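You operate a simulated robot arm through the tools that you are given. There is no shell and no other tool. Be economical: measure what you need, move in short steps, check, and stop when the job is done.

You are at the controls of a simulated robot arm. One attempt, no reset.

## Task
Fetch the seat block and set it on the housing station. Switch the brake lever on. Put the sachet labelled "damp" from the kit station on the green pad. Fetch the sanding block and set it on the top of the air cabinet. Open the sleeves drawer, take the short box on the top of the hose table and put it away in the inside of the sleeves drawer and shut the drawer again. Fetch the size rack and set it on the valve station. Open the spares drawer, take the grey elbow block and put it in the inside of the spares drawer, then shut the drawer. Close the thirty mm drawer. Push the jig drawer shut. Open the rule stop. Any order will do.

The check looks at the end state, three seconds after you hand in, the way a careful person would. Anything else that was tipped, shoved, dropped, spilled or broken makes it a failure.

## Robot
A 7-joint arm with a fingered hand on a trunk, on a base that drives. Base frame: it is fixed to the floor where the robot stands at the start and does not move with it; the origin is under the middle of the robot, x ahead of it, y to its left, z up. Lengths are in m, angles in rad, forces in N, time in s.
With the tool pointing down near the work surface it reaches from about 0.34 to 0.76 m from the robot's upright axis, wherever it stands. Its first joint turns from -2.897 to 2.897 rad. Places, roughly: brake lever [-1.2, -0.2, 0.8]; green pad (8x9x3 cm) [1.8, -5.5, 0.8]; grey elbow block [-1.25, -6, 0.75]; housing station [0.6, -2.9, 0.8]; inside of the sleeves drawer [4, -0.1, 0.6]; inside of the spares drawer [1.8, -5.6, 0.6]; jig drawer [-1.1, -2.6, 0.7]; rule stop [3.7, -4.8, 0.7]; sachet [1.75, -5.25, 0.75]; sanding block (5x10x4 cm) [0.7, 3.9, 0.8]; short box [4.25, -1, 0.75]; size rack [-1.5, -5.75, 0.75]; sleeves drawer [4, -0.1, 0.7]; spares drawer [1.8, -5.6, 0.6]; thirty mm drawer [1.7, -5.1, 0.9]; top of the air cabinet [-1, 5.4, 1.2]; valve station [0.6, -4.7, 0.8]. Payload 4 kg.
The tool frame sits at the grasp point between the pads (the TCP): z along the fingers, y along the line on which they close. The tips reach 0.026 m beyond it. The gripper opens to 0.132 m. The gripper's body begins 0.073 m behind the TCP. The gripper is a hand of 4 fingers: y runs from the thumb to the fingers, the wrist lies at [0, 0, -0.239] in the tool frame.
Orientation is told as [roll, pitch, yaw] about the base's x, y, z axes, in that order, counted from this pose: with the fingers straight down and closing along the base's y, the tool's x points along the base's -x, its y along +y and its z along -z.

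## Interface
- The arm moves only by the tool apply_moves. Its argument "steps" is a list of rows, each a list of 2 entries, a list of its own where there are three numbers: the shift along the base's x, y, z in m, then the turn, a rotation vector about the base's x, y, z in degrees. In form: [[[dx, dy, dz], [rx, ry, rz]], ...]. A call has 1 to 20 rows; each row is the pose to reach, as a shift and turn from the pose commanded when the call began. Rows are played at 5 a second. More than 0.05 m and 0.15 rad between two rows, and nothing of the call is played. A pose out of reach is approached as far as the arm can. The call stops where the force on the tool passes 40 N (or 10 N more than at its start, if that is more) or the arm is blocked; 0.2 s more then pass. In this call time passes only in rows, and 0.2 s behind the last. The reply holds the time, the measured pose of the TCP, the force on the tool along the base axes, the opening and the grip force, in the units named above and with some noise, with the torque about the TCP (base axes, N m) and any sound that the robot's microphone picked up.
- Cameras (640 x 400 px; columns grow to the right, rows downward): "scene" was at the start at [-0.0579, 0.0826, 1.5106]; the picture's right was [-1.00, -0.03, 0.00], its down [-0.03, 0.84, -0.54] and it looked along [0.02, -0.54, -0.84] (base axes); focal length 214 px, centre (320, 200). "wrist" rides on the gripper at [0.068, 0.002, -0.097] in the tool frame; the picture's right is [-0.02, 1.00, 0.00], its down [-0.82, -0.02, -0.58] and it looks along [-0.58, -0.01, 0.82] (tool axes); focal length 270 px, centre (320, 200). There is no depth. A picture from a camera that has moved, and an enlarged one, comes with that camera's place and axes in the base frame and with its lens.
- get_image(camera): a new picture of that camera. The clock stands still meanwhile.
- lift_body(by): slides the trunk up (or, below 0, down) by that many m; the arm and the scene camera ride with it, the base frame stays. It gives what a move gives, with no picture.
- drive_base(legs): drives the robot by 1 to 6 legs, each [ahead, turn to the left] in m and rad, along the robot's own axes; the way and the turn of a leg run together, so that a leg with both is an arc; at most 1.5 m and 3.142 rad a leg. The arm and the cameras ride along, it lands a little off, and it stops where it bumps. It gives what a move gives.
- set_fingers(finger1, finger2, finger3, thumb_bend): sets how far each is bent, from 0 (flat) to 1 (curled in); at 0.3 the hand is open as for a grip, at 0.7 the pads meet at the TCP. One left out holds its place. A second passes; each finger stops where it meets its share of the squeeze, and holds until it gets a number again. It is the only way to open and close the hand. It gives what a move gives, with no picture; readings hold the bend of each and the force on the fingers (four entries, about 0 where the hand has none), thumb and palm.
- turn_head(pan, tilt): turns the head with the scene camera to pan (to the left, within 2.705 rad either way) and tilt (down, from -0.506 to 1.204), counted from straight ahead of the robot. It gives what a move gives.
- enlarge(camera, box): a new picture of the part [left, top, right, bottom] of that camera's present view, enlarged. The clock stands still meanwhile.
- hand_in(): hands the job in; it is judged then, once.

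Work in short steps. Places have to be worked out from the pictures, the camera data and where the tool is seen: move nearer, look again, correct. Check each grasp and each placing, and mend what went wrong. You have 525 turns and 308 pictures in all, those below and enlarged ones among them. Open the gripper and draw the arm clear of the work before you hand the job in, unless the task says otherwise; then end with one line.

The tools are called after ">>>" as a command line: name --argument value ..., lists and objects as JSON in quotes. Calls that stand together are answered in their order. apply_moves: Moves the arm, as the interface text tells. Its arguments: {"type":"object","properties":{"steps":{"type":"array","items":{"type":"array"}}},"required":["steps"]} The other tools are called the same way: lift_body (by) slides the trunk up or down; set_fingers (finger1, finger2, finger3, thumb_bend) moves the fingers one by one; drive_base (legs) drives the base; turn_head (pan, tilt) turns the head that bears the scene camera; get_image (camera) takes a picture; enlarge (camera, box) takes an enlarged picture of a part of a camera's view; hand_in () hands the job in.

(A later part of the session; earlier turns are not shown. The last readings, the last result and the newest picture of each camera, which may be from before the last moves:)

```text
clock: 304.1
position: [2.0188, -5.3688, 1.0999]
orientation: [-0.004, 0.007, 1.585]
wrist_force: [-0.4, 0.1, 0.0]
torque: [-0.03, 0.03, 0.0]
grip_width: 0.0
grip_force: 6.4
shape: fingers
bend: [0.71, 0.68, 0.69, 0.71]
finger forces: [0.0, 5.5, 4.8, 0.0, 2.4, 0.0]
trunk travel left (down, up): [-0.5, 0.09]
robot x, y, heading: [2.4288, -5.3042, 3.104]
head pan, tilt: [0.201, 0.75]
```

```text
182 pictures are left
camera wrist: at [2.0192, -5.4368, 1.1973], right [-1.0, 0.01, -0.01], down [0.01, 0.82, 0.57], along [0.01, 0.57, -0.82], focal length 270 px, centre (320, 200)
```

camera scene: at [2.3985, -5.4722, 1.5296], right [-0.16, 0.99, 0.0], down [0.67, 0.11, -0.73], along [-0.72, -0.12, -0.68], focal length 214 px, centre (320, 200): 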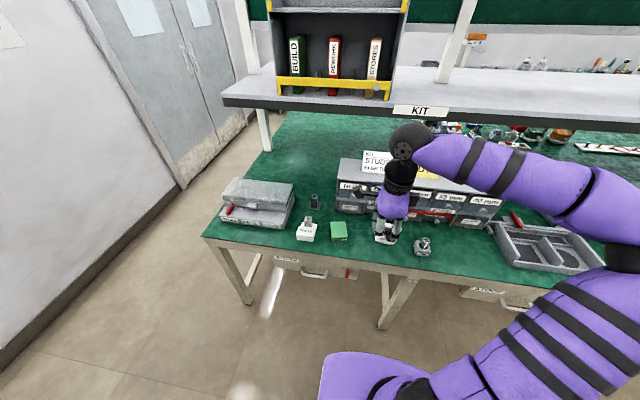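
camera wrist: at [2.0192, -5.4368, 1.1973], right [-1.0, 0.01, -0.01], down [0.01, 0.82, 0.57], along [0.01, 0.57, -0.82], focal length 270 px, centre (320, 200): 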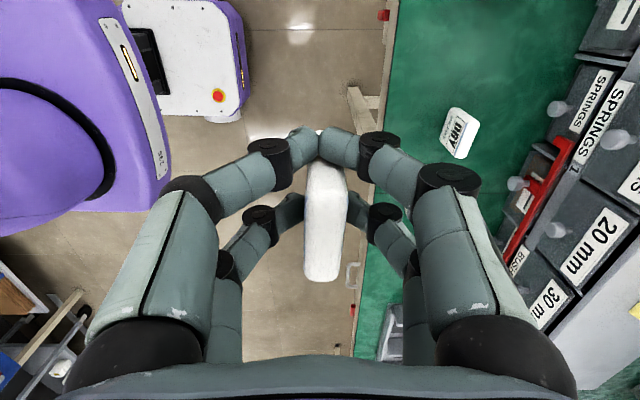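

>>> enlarge --camera "scene" --box '[285, 185, 385, 248]'

```text
6.35 times, centred on (335, 216) of scene
camera zoom: at [2.3985, -5.4722, 1.5296], right [-0.16, 0.99, 0.0], down [0.67, 0.11, -0.73], along [-0.72, -0.12, -0.68], focal length 1362 px, centre (225, 95)
```

zoom: 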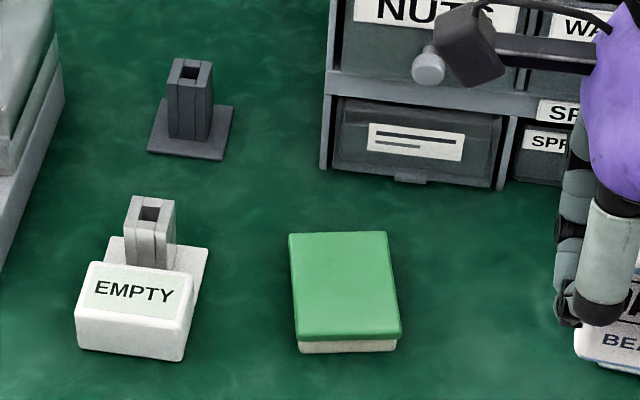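

Pad centre ≈(1.807, −5.488), top ≈0.815. I bring the sachet above it.

>>> apply_moves --steps '[[[-0.04, -0.022, 0], [0, 0, 0]], [[-0.08, -0.045, 0], [0, 0, 0]], [[-0.12, -0.067, 0], [0, 0, 0]], [[-0.16, -0.09, 0], [0, 0, 0]], [[-0.2, -0.112, 0], [0, 0, 0]], [[-0.212, -0.119, -0.04], [0, 0, 0]], [[-0.212, -0.119, -0.09], [0, 0, 0]], [[-0.212, -0.119, -0.14], [0, 0, 0]]]'

>>> get_image --camera "wrist"

>>> enlarge --camera "scene" --box '[285, 185, 385, 248]'

```text
clock: 305.9
position: [1.8103, -5.4874, 0.9606]
orientation: [-0.005, 0.008, 1.583]
wrist_force: [0.9, -0.2, -0.6]
torque: [-0.02, -0.01, 0.02]
grip_width: 0.0
grip_force: 6.8
shape: fingers
bend: [0.71, 0.68, 0.7, 0.71]
finger forces: [0.0, 5.5, 4.6, 0.1, 2.3, 0.0]
trunk travel left (down, up): [-0.5, 0.09]
robot x, y, heading: [2.425, -5.3049, 3.103]
head pan, tilt: [0.201, 0.75]
```

```text
180 pictures are left
camera wrist: at [1.8093, -5.5551, 1.0566], right [-1.0, 0.01, -0.01], down [0.01, 0.82, 0.57], along [0.01, 0.57, -0.82], focal length 270 px, centre (320, 200)
```

wrist: 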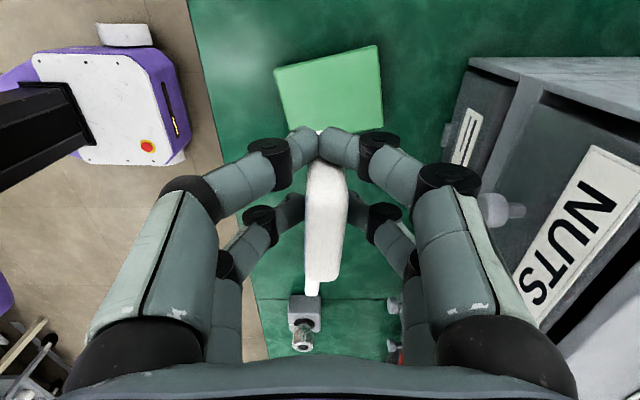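

```text
6.35 times, centred on (335, 216) of scene
camera zoom: at [2.3983, -5.4721, 1.5296], right [-0.16, 0.99, 0.0], down [0.67, 0.11, -0.73], along [-0.72, -0.12, -0.68], focal length 1362 px, centre (225, 95)
```

zoom: 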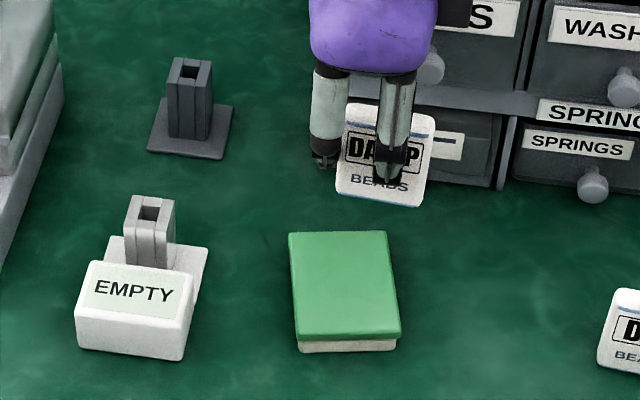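

The sachet sits ~1.8 cm toward +y in the grip and tilted a few degrees; I correct for both and lower toward the pad.

>>> apply_moves --steps '[[[-0.003, -0.014, -0.01], [3, 0, 0]], [[-0.005, -0.028, -0.02], [6, 0, 0]], [[-0.005, -0.028, -0.05], [6, 0, 0]], [[-0.005, -0.028, -0.07], [6, 0, 0]]]'

>>> enlarge --camera "scene" --box '[285, 185, 385, 248]'

```text
clock: 306.9
position: [1.8027, -5.5159, 0.893]
orientation: [-0.007, -0.097, 1.586]
wrist_force: [-0.1, 0.3, 0.3]
torque: [0.01, -0.03, -0.01]
grip_width: 0.0004
grip_force: 5.8
shape: fingers
bend: [0.71, 0.68, 0.7, 0.71]
finger forces: [0.0, 5.5, 4.6, 0.1, 2.4, 0.0]
trunk travel left (down, up): [-0.5, 0.09]
robot x, y, heading: [2.4242, -5.3045, 3.105]
head pan, tilt: [0.201, 0.75]
```

```text
6.35 times, centred on (335, 216) of scene
camera zoom: at [2.3983, -5.4721, 1.5296], right [-0.16, 0.99, 0.0], down [0.67, 0.11, -0.73], along [-0.72, -0.12, -0.68], focal length 1362 px, centre (225, 95)
```

zoom: 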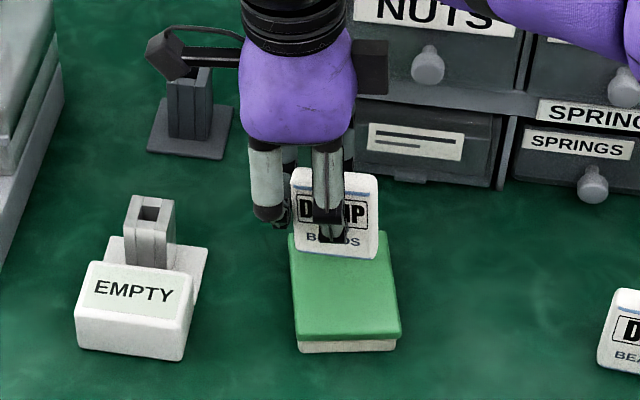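

>>> apply_moves --steps '[[[0, 0, -0.006], [0, 0, 0]], [[0, 0, -0.012], [0, 0, 0]]]'

>>> apply_moves --steps '[[[0, 0, -0.004], [0, 0, 0]], [[0, 0, -0.008], [0, 0, 0]]]'

>>> enlarge --camera "scene" --box '[305, 195, 369, 235]'

```text
clock: 307.5
position: [1.8015, -5.5153, 0.8785]
orientation: [-0.01, -0.098, 1.586]
wrist_force: [-0.4, -0.6, 0.0]
torque: [-0.01, 0.0, 0.01]
grip_width: 0.0001
grip_force: 5.7
shape: fingers
bend: [0.71, 0.68, 0.7, 0.71]
finger forces: [0.1, 5.5, 4.6, 0.0, 2.5, 0.0]
trunk travel left (down, up): [-0.5, 0.09]
robot x, y, heading: [2.427, -5.3039, 3.104]
head pan, tilt: [0.201, 0.75]
```

```text
clock: 308.1
position: [1.8021, -5.516, 0.8707]
orientation: [-0.006, -0.097, 1.585]
wrist_force: [-0.4, 0.3, -1.3]
torque: [-0.02, -0.02, -0.01]
grip_width: 0.0
grip_force: 5.1
shape: fingers
bend: [0.71, 0.68, 0.7, 0.71]
finger forces: [0.0, 5.5, 4.6, 0.0, 0.0, 0.0]
trunk travel left (down, up): [-0.5, 0.09]
robot x, y, heading: [2.4235, -5.304, 3.101]
head pan, tilt: [0.201, 0.75]
```

```text
10.00 times, centred on (337, 215) of scene
camera zoom: at [2.3983, -5.4722, 1.5295], right [-0.16, 0.99, 0.0], down [0.67, 0.11, -0.73], along [-0.72, -0.12, -0.68], focal length 2145 px, centre (150, 50)
```

zoom: 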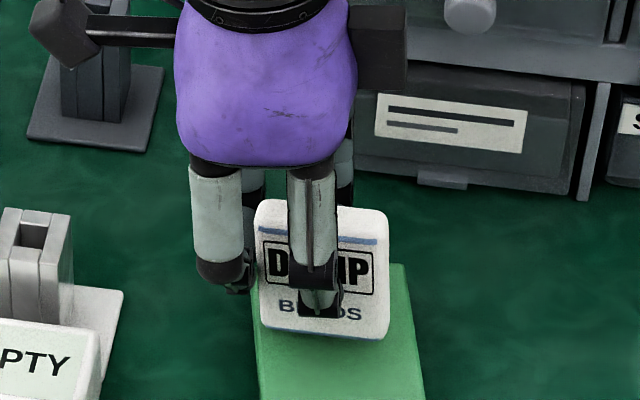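

>>> apply_moves --steps '[[[0, 0, -0.003], [0, 0, 0]]]'

>>> apply_moves --steps '[[[0, 0, -0.003], [0, 0, 0]]]'

>>> enlarge --camera "scene" --box '[305, 195, 369, 235]'

```text
clock: 308.5
position: [1.802, -5.5146, 0.8669]
orientation: [-0.007, -0.098, 1.585]
wrist_force: [1.2, 0.1, -0.7]
torque: [0.01, -0.01, 0.02]
grip_width: 0.0
grip_force: 5.2
shape: fingers
bend: [0.71, 0.68, 0.7, 0.71]
finger forces: [0.1, 5.5, 4.7, 0.1, 0.0, 0.1]
trunk travel left (down, up): [-0.5, 0.09]
robot x, y, heading: [2.4267, -5.3051, 3.106]
head pan, tilt: [0.201, 0.75]
```

```text
clock: 308.9
position: [1.8027, -5.5152, 0.8638]
orientation: [-0.007, -0.096, 1.585]
wrist_force: [0.1, -0.9, -0.8]
torque: [-0.02, -0.01, -0.01]
grip_width: 0.0
grip_force: 5.3
shape: fingers
bend: [0.71, 0.68, 0.7, 0.71]
finger forces: [0.1, 5.6, 4.5, 0.0, 0.0, 0.0]
trunk travel left (down, up): [-0.5, 0.09]
robot x, y, heading: [2.4239, -5.3031, 3.103]
head pan, tilt: [0.201, 0.75]
```

```text
10.00 times, centred on (337, 215) of scene
camera zoom: at [2.3984, -5.4722, 1.5295], right [-0.16, 0.99, 0.0], down [0.67, 0.11, -0.73], along [-0.72, -0.12, -0.68], focal length 2145 px, centre (150, 50)
```

zoom: 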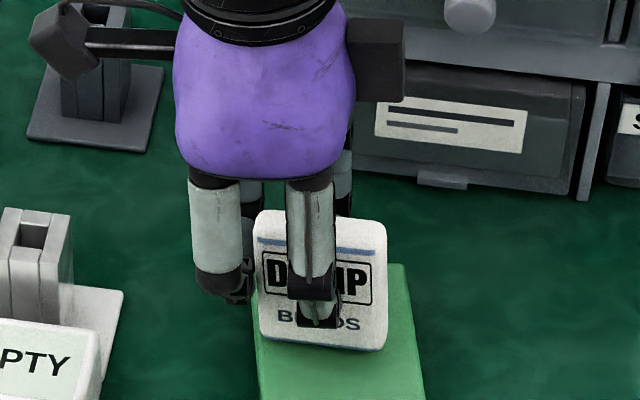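

>>> apply_moves --steps '[[[0, 0, -0.003], [0, 0, 0]], [[0, 0, -0.005], [0, 0, 0]]]'

>>> apply_moves --steps '[[[0, 0, -0.003], [0, 0, 0]]]'

>>> get_image --camera "wrist"

```text
clock: 309.5
position: [1.8032, -5.516, 0.8601]
orientation: [-0.005, -0.097, 1.584]
wrist_force: [0.2, 0.1, 8.3]
torque: [0.11, 0.01, -0.02]
grip_width: 0.0001
grip_force: 6.3
shape: fingers
bend: [0.71, 0.7, 0.7, 0.71]
finger forces: [0.1, 7.1, 6.7, 0.0, 0.0, 0.0]
trunk travel left (down, up): [-0.5, 0.09]
robot x, y, heading: [2.4255, -5.3044, 3.102]
head pan, tilt: [0.201, 0.75]
```

```text
clock: 309.9
position: [1.8026, -5.5154, 0.8568]
orientation: [-0.004, -0.099, 1.584]
wrist_force: [-1.5, -0.4, 11.7]
torque: [0.21, 0.05, 0.03]
grip_width: 0.0002
grip_force: 7.7
shape: fingers
bend: [0.71, 0.7, 0.71, 0.71]
finger forces: [0.0, 8.3, 6.9, 0.0, 0.0, 0.1]
trunk travel left (down, up): [-0.5, 0.09]
robot x, y, heading: [2.4284, -5.302, 3.105]
head pan, tilt: [0.201, 0.75]
```

```text
175 pictures are left
camera wrist: at [1.8025, -5.5933, 0.9465], right [-1.0, 0.01, 0.0], down [0.01, 0.76, 0.65], along [0.01, 0.65, -0.76], focal length 270 px, centre (320, 200)
```

wrist: 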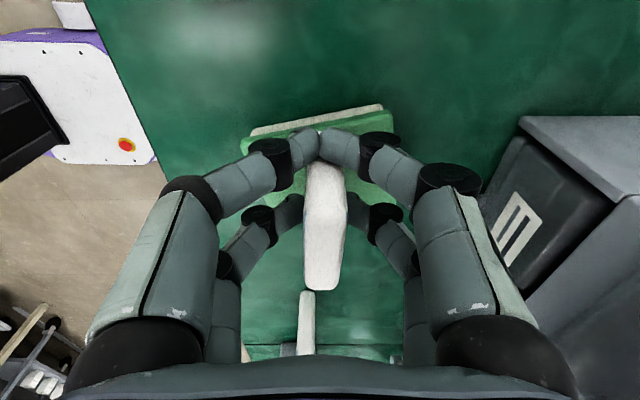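

On the pad. I release slowly.

>>> apply_moves --steps '[[[0, 0, 0.002], [0, 0, 0]]]'

>>> set_fingers --finger1 0.62 --finger2 0.62 --finger3 0.62 --thumb_bend 0.62

>>> get_image --camera "wrist"

>>> enlarge --camera "scene" --box '[305, 195, 369, 235]'

```text
clock: 310.3
position: [1.8041, -5.5144, 0.8571]
orientation: [-0.007, -0.098, 1.585]
wrist_force: [-1.5, 0.6, 4.9]
torque: [0.12, 0.04, 0.03]
grip_width: 0.0001
grip_force: 6.8
shape: fingers
bend: [0.71, 0.7, 0.71, 0.71]
finger forces: [0.0, 7.7, 5.8, 0.0, 0.0, 0.0]
trunk travel left (down, up): [-0.5, 0.09]
robot x, y, heading: [2.4276, -5.3043, 3.105]
head pan, tilt: [0.201, 0.75]
```

```text
clock: 311.3
position: [1.8032, -5.5167, 0.8575]
orientation: [-0.008, -0.098, 1.583]
wrist_force: [0.0, 0.5, 0.9]
torque: [-0.04, 0.0, -0.02]
grip_width: 0.0255
grip_force: 0.0
shape: fingers
bend: [0.62, 0.62, 0.62, 0.62]
finger forces: [0.1, 0.0, 0.0, 0.0, 0.0, 0.0]
trunk travel left (down, up): [-0.5, 0.09]
robot x, y, heading: [2.4268, -5.3025, 3.103]
head pan, tilt: [0.201, 0.75]
```

```text
174 pictures are left
camera wrist: at [1.8024, -5.5936, 0.9474], right [-1.0, 0.01, -0.01], down [0.01, 0.76, 0.65], along [0.01, 0.65, -0.76], focal length 270 px, centre (320, 200)
```

wrist: 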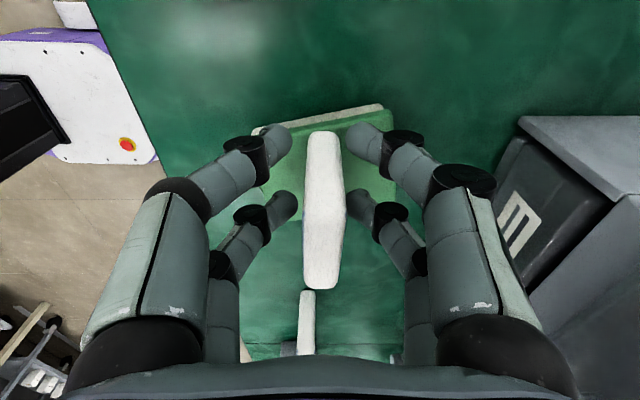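

```text
10.00 times, centred on (337, 215) of scene
camera zoom: at [2.3984, -5.4722, 1.5295], right [-0.16, 0.99, 0.0], down [0.67, 0.11, -0.73], along [-0.72, -0.12, -0.68], focal length 2145 px, centre (150, 50)
```

zoom: 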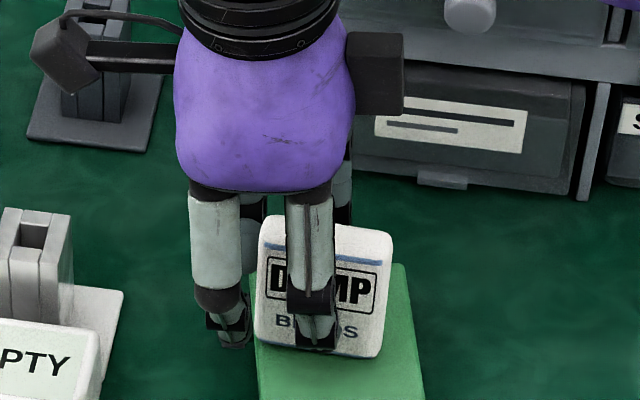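

Standing on the pad. Open wider and lift clear.

>>> set_fingers --finger1 0.53 --finger2 0.53 --finger3 0.53 --thumb_bend 0.53

>>> apply_moves --steps '[[[0, 0, 0.03], [0, 0, 0]], [[0, 0, 0.07], [0, 0, 0]], [[0, 0, 0.11], [0, 0, 0]], [[0.03, 0.01, 0.14], [-3, 0, 0]], [[0.06, 0.02, 0.17], [-6, 0, 0]], [[0.1, 0.03, 0.19], [-6, 0, 0]], [[0.14, 0.04, 0.21], [-6, 0, 0]], [[0.18, 0.06, 0.23], [-6, 0, 0]]]'

>>> enlarge --camera "scene" --box '[285, 185, 385, 248]'

```text
clock: 312.3
position: [1.8037, -5.5157, 0.8571]
orientation: [-0.007, -0.098, 1.584]
wrist_force: [0.2, -0.4, 1.0]
torque: [0.0, -0.01, 0.0]
grip_width: 0.0553
grip_force: 0.1
shape: fingers
bend: [0.53, 0.53, 0.53, 0.53]
finger forces: [0.0, 0.0, 0.0, 0.0, 0.1, 0.0]
trunk travel left (down, up): [-0.5, 0.09]
robot x, y, heading: [2.4253, -5.3025, 3.106]
head pan, tilt: [0.201, 0.75]
```

```text
clock: 314.1
position: [1.9806, -5.4556, 1.086]
orientation: [-0.007, 0.007, 1.583]
wrist_force: [0.4, 0.2, -0.1]
torque: [-0.03, -0.03, 0.02]
grip_width: 0.0555
grip_force: 0.0
shape: fingers
bend: [0.53, 0.53, 0.53, 0.53]
finger forces: [0.0, 0.0, 0.1, 0.0, 0.0, 0.0]
trunk travel left (down, up): [-0.5, 0.09]
robot x, y, heading: [2.4219, -5.3037, 3.109]
head pan, tilt: [0.201, 0.75]
```

```text
6.35 times, centred on (335, 216) of scene
camera zoom: at [2.3985, -5.4723, 1.5296], right [-0.16, 0.99, 0.0], down [0.67, 0.11, -0.73], along [-0.72, -0.12, -0.68], focal length 1362 px, centre (225, 95)
```

zoom: 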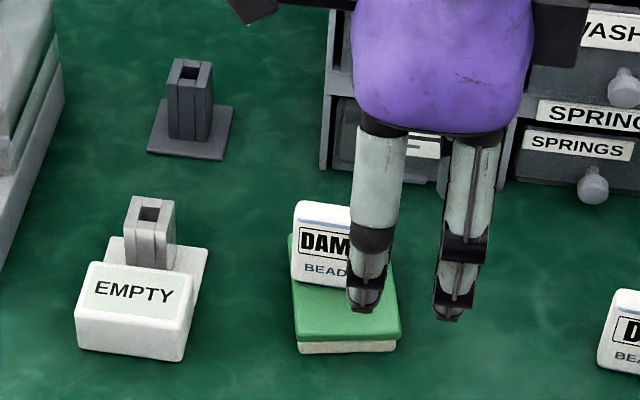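

Sachet done. Now the SPARES drawer: I back off a bit and examine its handle and red latch.

>>> drive_base --legs '[[-0.25, 0]]'

>>> get_image --camera "scene"

>>> enlarge --camera "scene" --box '[260, 210, 360, 285]'

```text
clock: 315.9
position: [2.2382, -5.4644, 1.0865]
orientation: [-0.006, 0.008, 1.586]
wrist_force: [0.1, 0.8, 0.6]
torque: [-0.03, -0.02, 0.03]
grip_width: 0.0552
grip_force: 0.1
shape: fingers
bend: [0.53, 0.53, 0.53, 0.53]
finger forces: [0.0, 0.0, 0.1, 0.1, 0.0, 0.0]
trunk travel left (down, up): [-0.5, 0.09]
robot x, y, heading: [2.6839, -5.3172, 3.105]
head pan, tilt: [0.201, 0.75]
```

```text
171 pictures are left
camera scene: at [2.6562, -5.4812, 1.5296], right [-0.17, 0.99, 0.0], down [0.67, 0.11, -0.73], along [-0.72, -0.12, -0.68], focal length 214 px, centre (320, 200)
```

scene: 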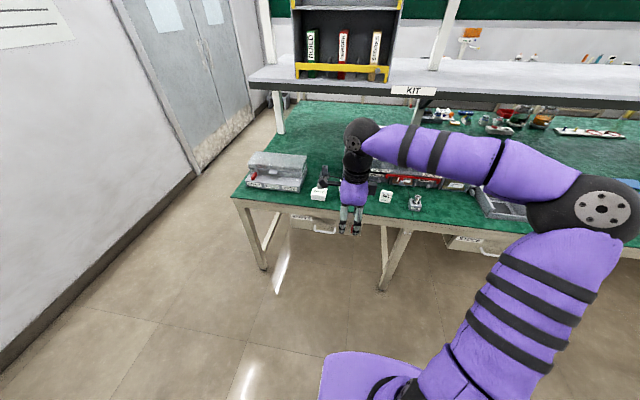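

```text
5.33 times, centred on (310, 248) of scene
camera zoom: at [2.6562, -5.4812, 1.5296], right [-0.17, 0.99, 0.0], down [0.67, 0.11, -0.73], along [-0.72, -0.12, -0.68], focal length 1144 px, centre (373, -53)
```

zoom: 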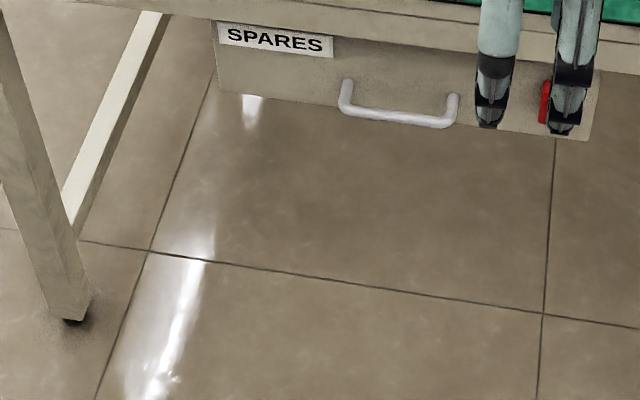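

>>> apply_moves --steps '[[[0.0, 0.045, 0], [0, 0, -8]], [[0.0, 0.09, 0], [0, 0, -16]], [[0.0, 0.135, 0], [0, 0, -24]], [[0.0, 0.18, 0], [0, 0, -32]], [[0.0, 0.225, 0], [0, 0, -40]], [[0.0, 0.25, 0], [0, 0, -48]], [[0.0, 0.25, 0], [0, 0, -56]], [[0.0, 0.25, 0], [0, 0, -64]], [[0.0, 0.25, 0], [0, 0, -72]], [[0.0, 0.25, 0], [0, 0, -80]], [[0.0, 0.25, 0], [0, 0, -90]]]'

>>> enlarge --camera "scene" --box '[280, 205, 390, 275]'

>>> enlarge --camera "scene" --box '[350, 215, 382, 240]'

```text
refused: row 11 steps farther than a row can; nothing moved
```

```text
5.71 times, centred on (335, 240) of scene
camera zoom: at [2.6562, -5.4812, 1.5296], right [-0.17, 0.99, 0.0], down [0.67, 0.11, -0.73], along [-0.72, -0.12, -0.68], focal length 1226 px, centre (234, -29)
```

zoom: 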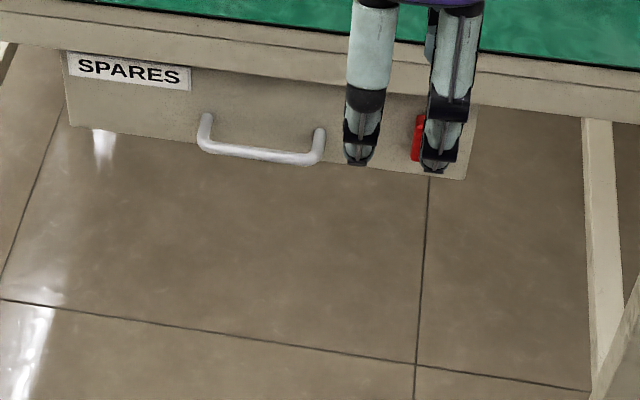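

```text
16.00 times, centred on (366, 228) of scene
camera zoom: at [2.6562, -5.4812, 1.5296], right [-0.17, 0.99, 0.0], down [0.67, 0.11, -0.73], along [-0.72, -0.12, -0.68], focal length 3432 px, centre (-416, -240)
```

zoom: 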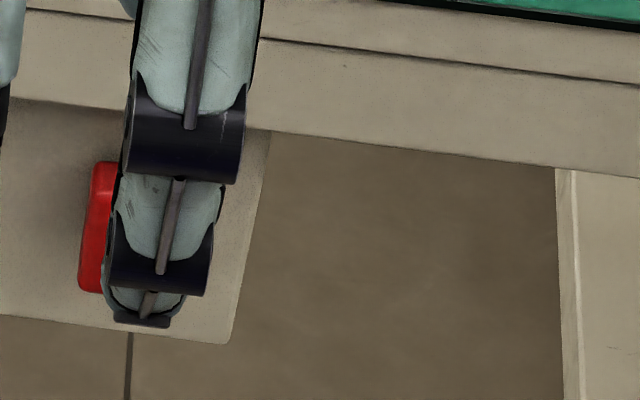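

>>> apply_moves --steps '[[[0.0, 0.045, 0], [0, 0, -8]], [[0.0, 0.09, 0], [0, 0, -16]], [[0.0, 0.135, 0], [0, 0, -24]], [[0.0, 0.18, 0], [0, 0, -32]], [[0.0, 0.225, 0], [0, 0, -40]], [[0.0, 0.25, 0], [0, 0, -48]], [[0.0, 0.25, 0], [0, 0, -56]], [[0.0, 0.25, 0], [0, 0, -64]], [[0.0, 0.25, 0], [0, 0, -72]], [[0.0, 0.25, 0], [0, 0, -80]], [[0.0, 0.25, 0], [0, 0, -88]]]'

>>> enlarge --camera "scene" --box '[280, 205, 390, 275]'

>>> enlarge --camera "scene" --box '[345, 215, 377, 240]'

```text
clock: 318.3
position: [2.2385, -5.2162, 1.0849]
orientation: [-0.006, 0.008, 0.047]
wrist_force: [-1.0, -0.5, 0.0]
torque: [-0.02, 0.03, 0.01]
grip_width: 0.0555
grip_force: 0.1
shape: fingers
bend: [0.53, 0.53, 0.53, 0.53]
finger forces: [0.1, 0.1, 0.0, 0.0, 0.1, 0.0]
trunk travel left (down, up): [-0.5, 0.09]
robot x, y, heading: [2.685, -5.3113, 3.11]
head pan, tilt: [0.201, 0.75]
```

```text
5.71 times, centred on (335, 240) of scene
camera zoom: at [2.6562, -5.4812, 1.5295], right [-0.17, 0.99, 0.0], down [0.67, 0.11, -0.73], along [-0.72, -0.12, -0.68], focal length 1226 px, centre (234, -29)
```

zoom: 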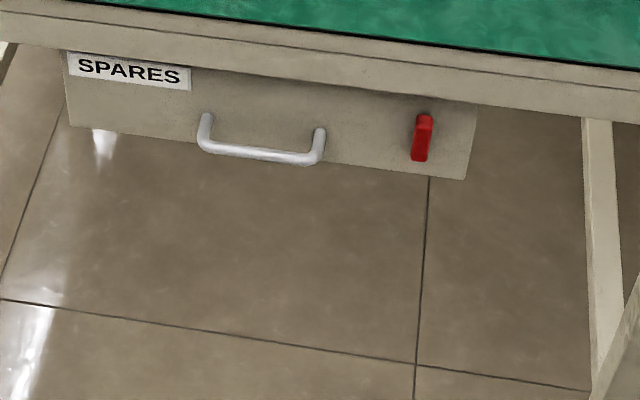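

```text
16.00 times, centred on (361, 228) of scene
camera zoom: at [2.6562, -5.4812, 1.5295], right [-0.17, 0.99, 0.0], down [0.67, 0.11, -0.73], along [-0.72, -0.12, -0.68], focal length 3432 px, centre (-336, -240)
```

zoom: 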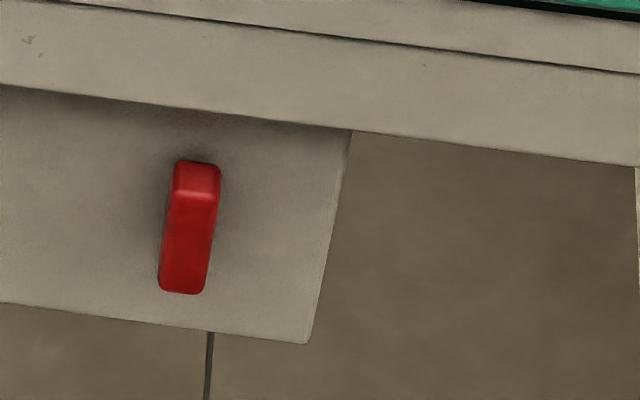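

The red catch hangs vertical while STOCK's is horizontal; I'll first try pulling the handle (bar ≈(1.95, −5.575, 0.64), 10 cm wide along y). I set the hand to approach horizontally with fingers above and below the bar.

>>> apply_moves --steps '[[[0.01, -0.02, -0.01], [0, 0, 8]], [[0.02, -0.04, -0.02], [0, 0, 16]], [[0.03, -0.06, -0.03], [0, 0, 24]], [[0.04, -0.08, -0.04], [0, 0, 32]], [[0.05, -0.1, -0.05], [0, 0, 40]], [[0.05, -0.13, -0.06], [0, 0, 48]], [[0.05, -0.16, -0.07], [0, 0, 56]], [[0.05, -0.19, -0.08], [0, 0, 64]], [[0.05, -0.22, -0.09], [0, 0, 72]], [[0.05, -0.25, -0.1], [0, 0, 80]], [[0.05, -0.28, -0.11], [0, 0, 87.3]]]'

>>> apply_moves --steps '[[[0, -0.007, -0.02], [0, 8, 0]], [[0, -0.014, -0.04], [0, 16, 0]], [[0, -0.021, -0.06], [0, 24, 0]], [[0, -0.028, -0.09], [0, 32, 0]], [[0, -0.035, -0.12], [0, 40, 0]], [[0, -0.042, -0.15], [0, 48, 0]], [[-0.01, -0.049, -0.18], [0, 56, 0]], [[-0.02, -0.056, -0.21], [0, 64, 0]], [[-0.03, -0.063, -0.25], [0, 72, 0]], [[-0.04, -0.07, -0.29], [0, 80, 0]], [[-0.05, -0.077, -0.33], [0, 88, 0]]]'

>>> get_image --camera "wrist"

>>> get_image --camera "scene"

```text
clock: 320.7
position: [2.2896, -5.4971, 0.9762]
orientation: [-0.008, 0.006, 1.576]
wrist_force: [-0.1, 1.0, -0.6]
torque: [-0.04, 0.0, -0.02]
grip_width: 0.0555
grip_force: 0.0
shape: fingers
bend: [0.53, 0.53, 0.53, 0.53]
finger forces: [0.0, 0.0, 0.0, 0.0, 0.0, 0.0]
trunk travel left (down, up): [-0.5, 0.09]
robot x, y, heading: [2.6812, -5.3129, 3.107]
head pan, tilt: [0.201, 0.75]
```

```text
clock: 323.1
position: [2.2402, -5.5766, 0.6486]
orientation: [1.533, -0.003, 1.578]
wrist_force: [-0.3, -0.6, -0.2]
torque: [0.02, -0.02, 0.01]
grip_width: 0.0555
grip_force: 0.0
shape: fingers
bend: [0.53, 0.53, 0.53, 0.53]
finger forces: [0.0, 0.0, 0.1, 0.1, 0.0, 0.0]
trunk travel left (down, up): [-0.5, 0.09]
robot x, y, heading: [2.6835, -5.3159, 3.108]
head pan, tilt: [0.201, 0.75]
```

```text
165 pictures are left
camera wrist: at [2.3371, -5.6445, 0.6539], right [-0.04, 0.02, 1.0], down [0.57, 0.82, 0.0], along [-0.82, 0.57, -0.04], focal length 270 px, centre (320, 200)
```

wrist: 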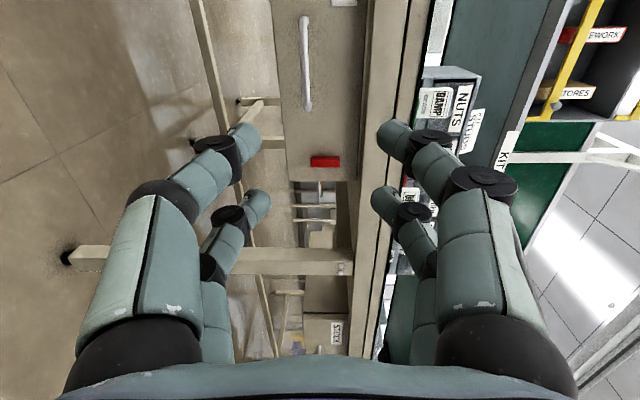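

```text
164 pictures are left
camera scene: at [2.6563, -5.4811, 1.5297], right [-0.17, 0.99, 0.0], down [0.67, 0.11, -0.73], along [-0.72, -0.12, -0.68], focal length 214 px, centre (320, 200)
```

scene: 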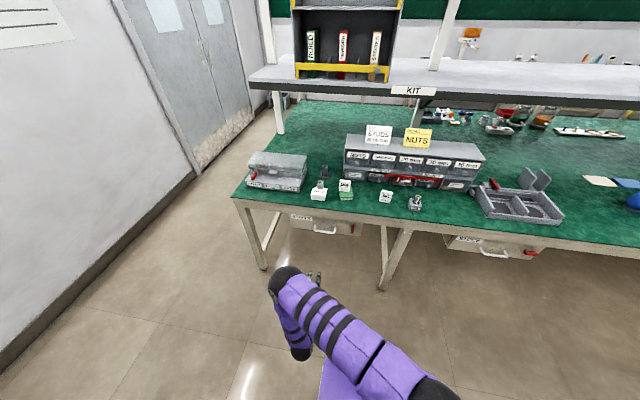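

Good view of the handle: bar at z≈0.623, y≈−5.59. I advance to 10 cm in front of it.

>>> apply_moves --steps '[[[-0.045, -0.003, -0.006], [0, 0.5, 0]], [[-0.09, -0.006, -0.012], [0, 1, 0]], [[-0.135, -0.008, -0.018], [0, 1.5, 0]], [[-0.18, -0.009, -0.023], [0, 2, 0]]]'

>>> get_image --camera "wrist"

```text
clock: 324.1
position: [2.0601, -5.5825, 0.6229]
orientation: [1.564, -0.004, 1.578]
wrist_force: [-0.3, -0.3, -0.3]
torque: [-0.01, -0.02, 0.01]
grip_width: 0.0554
grip_force: 0.0
shape: fingers
bend: [0.53, 0.53, 0.53, 0.53]
finger forces: [0.1, 0.0, 0.1, 0.0, 0.0, 0.0]
trunk travel left (down, up): [-0.5, 0.09]
robot x, y, heading: [2.684, -5.3109, 3.107]
head pan, tilt: [0.201, 0.75]
```

```text
163 pictures are left
camera wrist: at [2.1579, -5.6497, 0.6259], right [-0.01, 0.02, 1.0], down [0.57, 0.82, -0.01], along [-0.82, 0.57, -0.02], focal length 270 px, centre (320, 200)
```

wrist: 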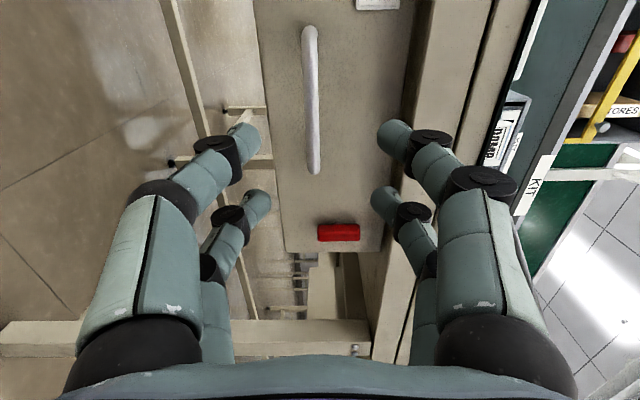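

>>> apply_moves --steps '[[[-0.035, -0.003, -0.004], [0, 0, 0]], [[-0.07, -0.005, -0.006], [0, 0, 0]], [[-0.09, -0.006, -0.006], [0, 0, 0]], [[-0.104, -0.006, -0.006], [0, 0, 0]]]'

>>> get_image --camera "wrist"

```text
clock: 325.1
position: [1.9547, -5.5866, 0.6171]
orientation: [1.566, -0.005, 1.58]
wrist_force: [-1.1, 0.3, -0.2]
torque: [0.04, 0.02, 0.0]
grip_width: 0.0555
grip_force: 0.0
shape: fingers
bend: [0.53, 0.53, 0.53, 0.53]
finger forces: [0.0, 0.0, 0.0, 0.0, 0.0, 0.0]
trunk travel left (down, up): [-0.5, 0.09]
robot x, y, heading: [2.6828, -5.3114, 3.106]
head pan, tilt: [0.201, 0.75]
```

```text
162 pictures are left
camera wrist: at [2.0528, -5.6548, 0.6185], right [-0.01, 0.02, 1.0], down [0.57, 0.82, -0.01], along [-0.82, 0.57, -0.02], focal length 270 px, centre (320, 200)
```

wrist: 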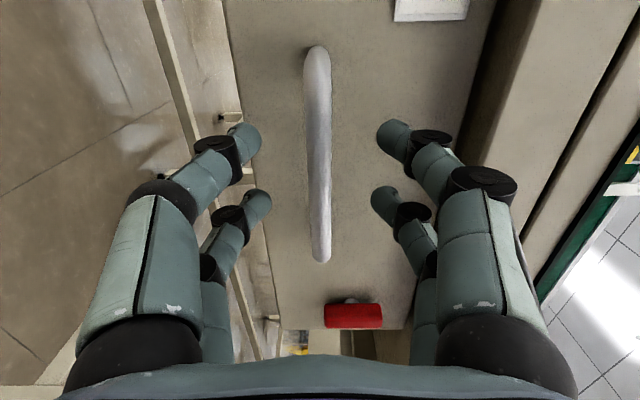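

Bar is centred between the fingers. Close and pull.

>>> set_fingers --finger1 0.7 --finger2 0.7 --finger3 0.7 --thumb_bend 0.7

>>> apply_moves --steps '[[[0.01, 0, 0], [0, 0, 0]], [[0.02, 0, 0], [0, 0, 0]], [[0.03, 0, 0], [0, 0, 0]], [[0.045, 0, 0], [0, 0, 0]], [[0.06, 0, 0], [0, 0, 0]]]'

>>> get_image --camera "wrist"

```text
clock: 326.1
position: [1.9556, -5.5861, 0.6155]
orientation: [1.564, -0.005, 1.577]
wrist_force: [-1.8, -0.6, -0.5]
torque: [0.02, -0.01, 0.0]
grip_width: 0.0096
grip_force: 4.3
shape: fingers
bend: [0.67, 0.67, 0.67, 0.68]
finger forces: [1.9, 1.9, 1.9, 0.0, 2.6, 0.0]
trunk travel left (down, up): [-0.5, 0.09]
robot x, y, heading: [2.6848, -5.3135, 3.11]
head pan, tilt: [0.201, 0.75]
```

```text
clock: 327.3
position: [2.0148, -5.5881, 0.6158]
orientation: [1.567, -0.002, 1.578]
wrist_force: [-0.2, 0.1, -1.3]
torque: [0.01, -0.04, -0.02]
grip_width: 0.0017
grip_force: 0.1
shape: fingers
bend: [0.7, 0.7, 0.7, 0.7]
finger forces: [0.1, 0.1, 0.0, 0.0, 0.1, 0.0]
trunk travel left (down, up): [-0.5, 0.09]
robot x, y, heading: [2.6842, -5.3113, 3.11]
head pan, tilt: [0.201, 0.75]
```

```text
161 pictures are left
camera wrist: at [2.1123, -5.6562, 0.6178], right [-0.01, 0.02, 1.0], down [0.57, 0.82, -0.01], along [-0.82, 0.57, -0.02], focal length 270 px, centre (320, 200)
```

wrist: 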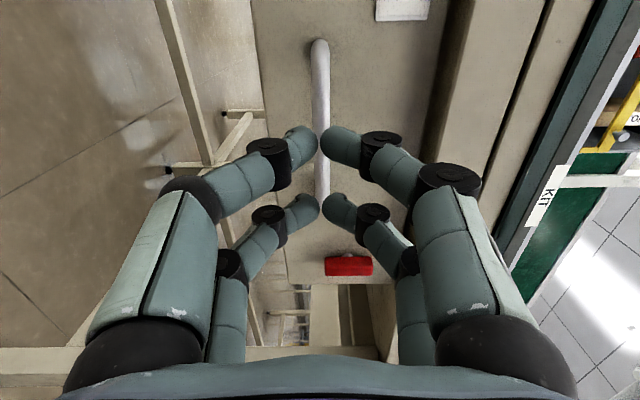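

It slipped off; the squeeze was weak. I retry deeper with a firmer squeeze.

>>> set_fingers --finger1 0.54 --finger2 0.54 --finger3 0.54 --thumb_bend 0.54

>>> apply_moves --steps '[[[-0.03, 0, 0], [0, 0, 0]], [[-0.055, 0, 0], [0, 0, 0]], [[-0.065, 0, 0], [0, 0, 0]], [[-0.07, 0, 0], [0, 0, 0]]]'

>>> set_fingers --finger1 0.95 --finger2 0.95 --finger3 0.95 --thumb_bend 0.95

>>> apply_moves --steps '[[[0.01, 0, 0], [0, 0, 0]], [[0.02, 0, 0], [0, 0, 0]], [[0.03, 0, 0], [0, 0, 0]], [[0.04, 0, 0], [0, 0, 0]]]'

>>> get_image --camera "wrist"

```text
clock: 328.3
position: [2.0139, -5.5878, 0.6146]
orientation: [1.564, -0.005, 1.578]
wrist_force: [0.0, -0.8, 0.2]
torque: [0.02, 0.02, 0.01]
grip_width: 0.0519
grip_force: 0.1
shape: fingers
bend: [0.54, 0.54, 0.54, 0.54]
finger forces: [0.0, 0.0, 0.0, 0.0, 0.0, 0.0]
trunk travel left (down, up): [-0.5, 0.09]
robot x, y, heading: [2.685, -5.309, 3.11]
head pan, tilt: [0.201, 0.75]
```

```text
clock: 329.3
position: [1.9425, -5.5887, 0.6162]
orientation: [1.564, -0.004, 1.578]
wrist_force: [-0.4, 0.5, 0.8]
torque: [0.0, 0.02, 0.0]
grip_width: 0.0519
grip_force: 0.0
shape: fingers
bend: [0.54, 0.54, 0.54, 0.54]
finger forces: [0.0, 0.1, 0.0, 0.0, 0.0, 0.0]
trunk travel left (down, up): [-0.5, 0.09]
robot x, y, heading: [2.6851, -5.3141, 3.11]
head pan, tilt: [0.201, 0.75]
```

```text
clock: 330.3
position: [1.9425, -5.5888, 0.6155]
orientation: [1.564, -0.003, 1.579]
wrist_force: [-2.5, -0.3, -7.7]
torque: [0.13, 0.14, -0.04]
grip_width: 0.0
grip_force: 0.9
shape: fingers
bend: [0.92, 0.78, 0.78, 0.86]
finger forces: [0.1, 0.0, 0.1, 0.1, 2.3, 0.0]
trunk travel left (down, up): [-0.5, 0.09]
robot x, y, heading: [2.6863, -5.3125, 3.107]
head pan, tilt: [0.201, 0.75]
```

```text
clock: 331.3
position: [1.984, -5.588, 0.6164]
orientation: [1.562, -0.003, 1.577]
wrist_force: [-3.1, -1.5, -8.7]
torque: [0.18, 0.13, -0.04]
grip_width: 0.0
grip_force: 3.1
shape: fingers
bend: [0.92, 0.78, 0.79, 0.86]
finger forces: [0.0, 0.0, 0.1, 0.0, 6.6, 0.0]
trunk travel left (down, up): [-0.5, 0.09]
robot x, y, heading: [2.6831, -5.3124, 3.108]
head pan, tilt: [0.201, 0.75]
```

```text
160 pictures are left
camera wrist: at [2.082, -5.656, 0.619], right [-0.01, 0.02, 1.0], down [0.57, 0.82, -0.01], along [-0.82, 0.57, -0.02], focal length 270 px, centre (320, 200)
```

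wrist: 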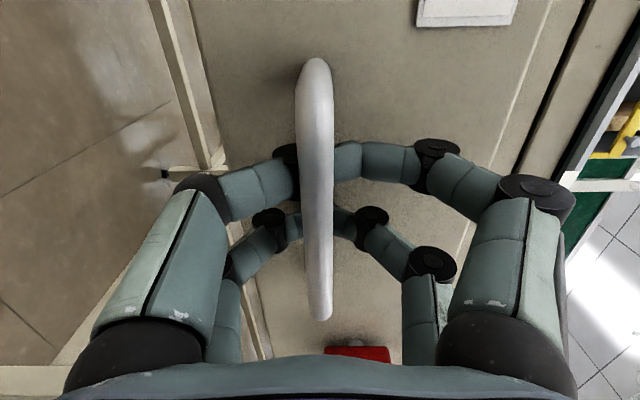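

Now the fingers hook behind the bar and the drawer follows easily. I keep pulling.

>>> apply_moves --steps '[[[0.03, 0, 0], [0, 0, 0]], [[0.06, 0, 0], [0, 0, 0]], [[0.09, 0, 0], [0, 0, 0]], [[0.12, 0, 0], [0, 0, 0]], [[0.15, 0, 0], [0, 0, 0]], [[0.18, 0, 0], [0, 0, 0]]]'

>>> get_image --camera "scene"

```text
clock: 332.7
position: [2.1609, -5.5889, 0.6149]
orientation: [1.567, -0.004, 1.577]
wrist_force: [-0.2, -1.3, -2.3]
torque: [0.01, 0.04, -0.04]
grip_width: 0.0002
grip_force: 1.2
shape: fingers
bend: [0.93, 0.8, 0.8, 0.86]
finger forces: [0.0, 0.0, 0.0, 0.1, 2.5, 0.1]
trunk travel left (down, up): [-0.5, 0.09]
robot x, y, heading: [2.6817, -5.3097, 3.107]
head pan, tilt: [0.201, 0.75]
```

```text
159 pictures are left
camera scene: at [2.6559, -5.4815, 1.5296], right [-0.17, 0.99, 0.0], down [0.67, 0.11, -0.73], along [-0.72, -0.12, -0.68], focal length 214 px, centre (320, 200)
```

scene: 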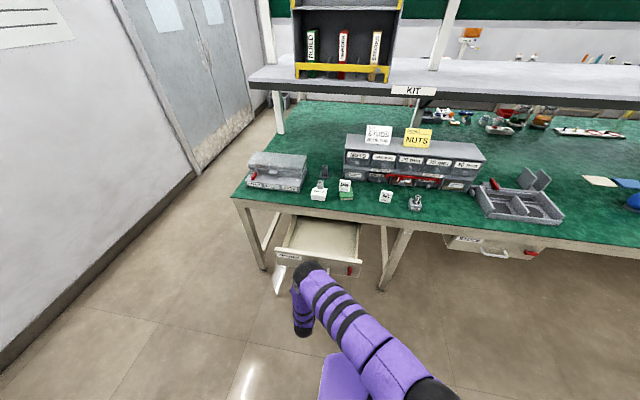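

The drawer is ~20 cm open and empty. I release the handle, back out and raise the hand.

>>> set_fingers --finger1 0.48 --finger2 0.48 --finger3 0.48 --thumb_bend 0.48

>>> apply_moves --steps '[[[0.03, 0, 0], [0, 0, 0]], [[0.06, 0.01, 0], [0, 0, 0]], [[0.09, 0.03, 0.01], [0, -4, 0]], [[0.11, 0.05, 0.04], [0, -10, 0]], [[0.11, 0.07, 0.08], [0, -18, 0]], [[0.11, 0.08, 0.12], [0, -26, 0]], [[0.11, 0.09, 0.16], [0, -34, 0]], [[0.1, 0.1, 0.2], [0, -42, 0]], [[0.09, 0.11, 0.24], [0, -50, 0]], [[0.08, 0.12, 0.28], [0, -58, 0]], [[0.08, 0.13, 0.32], [0, -66, 0]], [[0.08, 0.14, 0.36], [0, -74, 0]], [[0.07, 0.15, 0.4], [0, -82, 0]], [[0.06, 0.16, 0.44], [0, -89.5, 0]]]'

>>> get_image --camera "scene"

```text
clock: 333.7
position: [2.1599, -5.5888, 0.614]
orientation: [1.565, -0.003, 1.579]
wrist_force: [2.9, -0.1, -0.3]
torque: [-0.02, 0.12, -0.02]
grip_width: 0.0721
grip_force: 1.1
shape: fingers
bend: [0.48, 0.49, 0.48, 0.48]
finger forces: [0.1, 2.4, 0.0, 0.0, 0.0, 0.1]
trunk travel left (down, up): [-0.5, 0.09]
robot x, y, heading: [2.684, -5.3121, 3.11]
head pan, tilt: [0.201, 0.75]
```

```text
clock: 336.7
position: [2.2258, -5.4221, 1.059]
orientation: [-0.001, 0.015, 1.577]
wrist_force: [0.3, 2.2, 0.0]
torque: [-0.23, -0.08, 0.02]
grip_width: 0.0726
grip_force: 0.1
shape: fingers
bend: [0.48, 0.48, 0.48, 0.48]
finger forces: [0.0, 0.0, 0.0, 0.0, 0.0, 0.0]
out of reach, approached as far as the arm can: row 8, 9, 11
trunk travel left (down, up): [-0.5, 0.09]
robot x, y, heading: [2.6811, -5.3109, 3.107]
head pan, tilt: [0.201, 0.75]
```

```text
158 pictures are left
camera scene: at [2.654, -5.4745, 1.5302], right [-0.17, 0.99, 0.0], down [0.67, 0.11, -0.73], along [-0.72, -0.12, -0.68], focal length 214 px, centre (320, 200)
```

scene: 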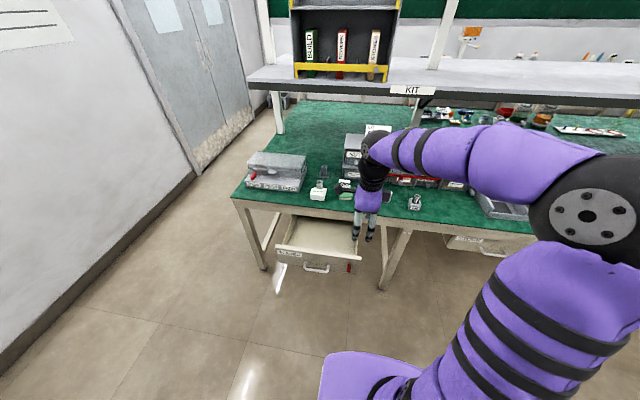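

The reading hints at light contact (perhaps elbow against mast); I extend outward a bit and check.

>>> apply_moves --steps '[[[-0.02, 0.03, 0], [0, 0, -6]], [[-0.04, 0.06, 0], [0, 0, -12]], [[-0.06, 0.09, 0], [0, 0, -20]], [[-0.08, 0.12, 0], [0, 0, -28]]]'

>>> get_image --camera "wrist"

>>> enlarge --camera "scene" --box '[260, 165, 460, 290]'

```text
clock: 337.7
position: [2.1436, -5.3046, 1.0554]
orientation: [0.003, 0.006, 1.083]
wrist_force: [0.1, -0.4, -0.3]
torque: [-0.02, -0.01, 0.01]
grip_width: 0.0728
grip_force: 0.0
shape: fingers
bend: [0.48, 0.48, 0.48, 0.48]
finger forces: [0.1, 0.0, 0.0, 0.0, 0.0, 0.0]
trunk travel left (down, up): [-0.5, 0.09]
robot x, y, heading: [2.6818, -5.3109, 3.108]
head pan, tilt: [0.201, 0.75]
```

```text
157 pictures are left
camera wrist: at [2.1112, -5.3631, 1.1541], right [-0.87, 0.49, 0.0], down [0.4, 0.71, 0.57], along [0.28, 0.5, -0.82], focal length 270 px, centre (320, 200)
```

wrist: 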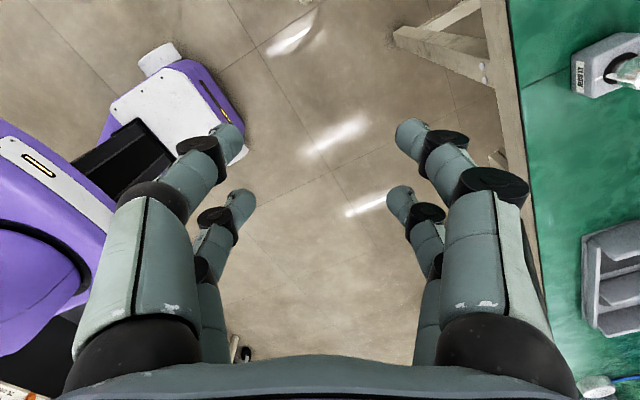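

```text
3.20 times, centred on (360, 228) of scene
camera zoom: at [2.656, -5.481, 1.5296], right [-0.17, 0.99, 0.0], down [0.67, 0.11, -0.73], along [-0.72, -0.12, -0.68], focal length 686 px, centre (192, 112)
```

zoom: 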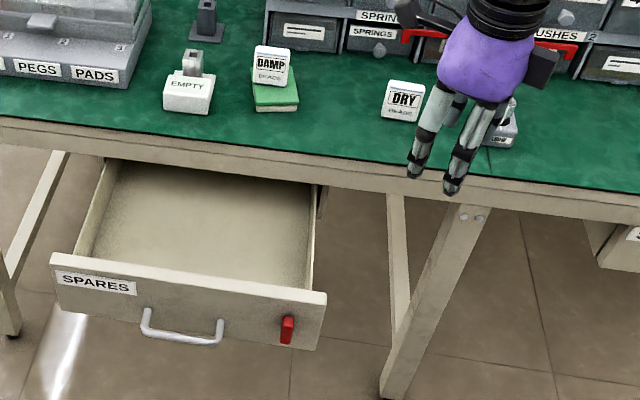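

Contact cleared. I drive diagonally to stand right of the drawer, in front of the elbow block.

>>> drive_base --legs '[[0, -0.7], [0.34, 0], [0, 0.7]]'

>>> turn_head --pan 0.3 --tilt 0.8

>>> get_image --camera "scene"

>>> get_image --camera "wrist"

```text
clock: 343.7
position: [1.8838, -5.0813, 1.0573]
orientation: [0.003, 0.007, 1.093]
wrist_force: [0.1, 0.3, 0.4]
torque: [0.05, -0.02, 0.0]
grip_width: 0.0726
grip_force: 0.0
shape: fingers
bend: [0.48, 0.48, 0.48, 0.48]
finger forces: [0.0, 0.0, 0.0, 0.0, 0.0, 0.1]
trunk travel left (down, up): [-0.5, 0.09]
robot x, y, heading: [2.4204, -5.087, 3.114]
head pan, tilt: [0.201, 0.75]
```

```text
clock: 344.4
position: [1.8854, -5.0809, 1.057]
orientation: [0.001, 0.007, 1.092]
wrist_force: [-0.1, -0.5, -0.7]
torque: [0.03, 0.0, 0.04]
grip_width: 0.0729
grip_force: 0.2
shape: fingers
bend: [0.48, 0.48, 0.48, 0.48]
finger forces: [0.0, 0.0, 0.1, 0.1, 0.0, 0.0]
trunk travel left (down, up): [-0.5, 0.09]
robot x, y, heading: [2.4218, -5.0845, 3.115]
head pan, tilt: [0.3, 0.799]
```

```text
155 pictures are left
camera scene: at [2.4016, -5.2612, 1.5256], right [-0.27, 0.96, 0.0], down [0.69, 0.19, -0.7], along [-0.67, -0.19, -0.72], focal length 214 px, centre (320, 200)
```

scene: 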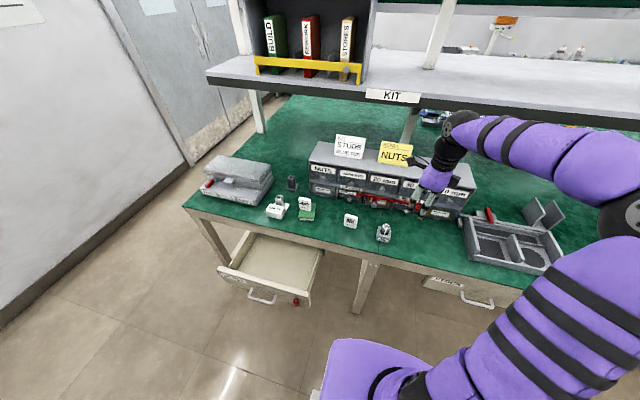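

```text
154 pictures are left
camera wrist: at [1.8522, -5.1401, 1.1543], right [-0.88, 0.48, 0.0], down [0.4, 0.72, 0.57], along [0.27, 0.5, -0.82], focal length 270 px, centre (320, 200)
```

wrist: 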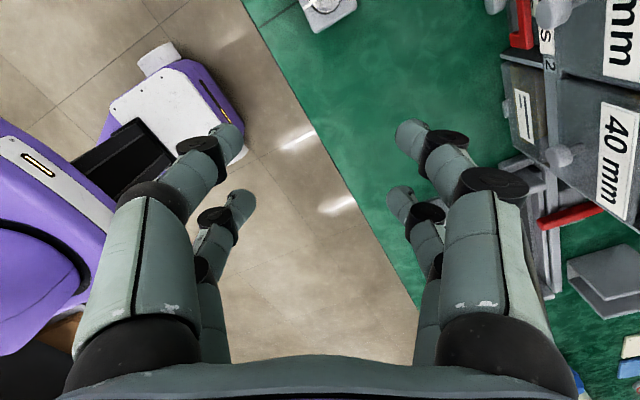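

I rotate to yaw 0 over the elbow block and open the fingers.

>>> set_fingers --finger1 0.42 --finger2 0.42 --finger3 0.42 --thumb_bend 0.42

>>> apply_moves --steps '[[[-0.005, -0.008, 0], [0, 0, -8]], [[-0.01, -0.017, 0], [0, 0, -16]], [[-0.016, -0.026, 0], [0, 0, -24]], [[-0.022, -0.035, 0], [0, 0, -32]], [[-0.028, -0.044, 0], [0, 0, -40]], [[-0.034, -0.053, 0], [0, 0, -48]], [[-0.04, -0.062, -0.02], [0, 0, -56]], [[-0.045, -0.07, -0.05], [0, 0, -62.6]], [[-0.045, -0.07, -0.08], [0, 0, -62.6]]]'

>>> get_image --camera "wrist"

```text
clock: 345.4
position: [1.8839, -5.0814, 1.0573]
orientation: [0.004, 0.006, 1.094]
wrist_force: [0.2, -0.9, 0.3]
torque: [0.03, 0.03, -0.02]
grip_width: 0.0925
grip_force: 0.0
shape: fingers
bend: [0.42, 0.42, 0.42, 0.42]
finger forces: [0.0, 0.0, 0.0, 0.1, 0.1, 0.0]
trunk travel left (down, up): [-0.5, 0.09]
robot x, y, heading: [2.4214, -5.0833, 3.12]
head pan, tilt: [0.3, 0.799]
```

```text
clock: 347.4
position: [1.837, -5.1514, 0.9779]
orientation: [0.004, 0.007, -0.001]
wrist_force: [-0.5, 0.1, -0.5]
torque: [-0.01, 0.0, -0.03]
grip_width: 0.0926
grip_force: 0.0
shape: fingers
bend: [0.42, 0.42, 0.42, 0.42]
finger forces: [0.1, 0.0, 0.0, 0.0, 0.0, 0.0]
trunk travel left (down, up): [-0.5, 0.09]
robot x, y, heading: [2.4237, -5.0838, 3.12]
head pan, tilt: [0.3, 0.799]
```

```text
153 pictures are left
camera wrist: at [1.7701, -5.15, 1.0752], right [0.03, 1.0, 0.0], down [0.82, -0.02, 0.57], along [0.57, -0.01, -0.82], focal length 270 px, centre (320, 200)
```

wrist: 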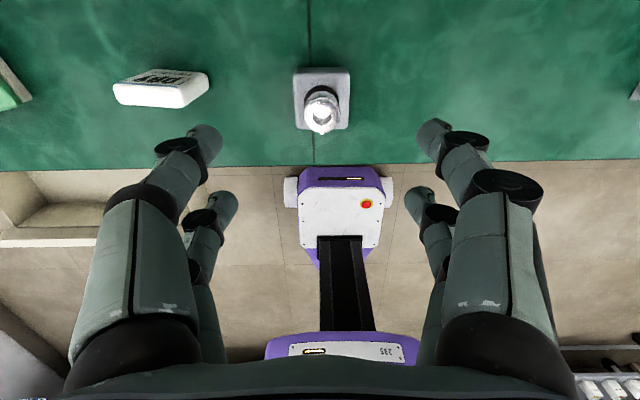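

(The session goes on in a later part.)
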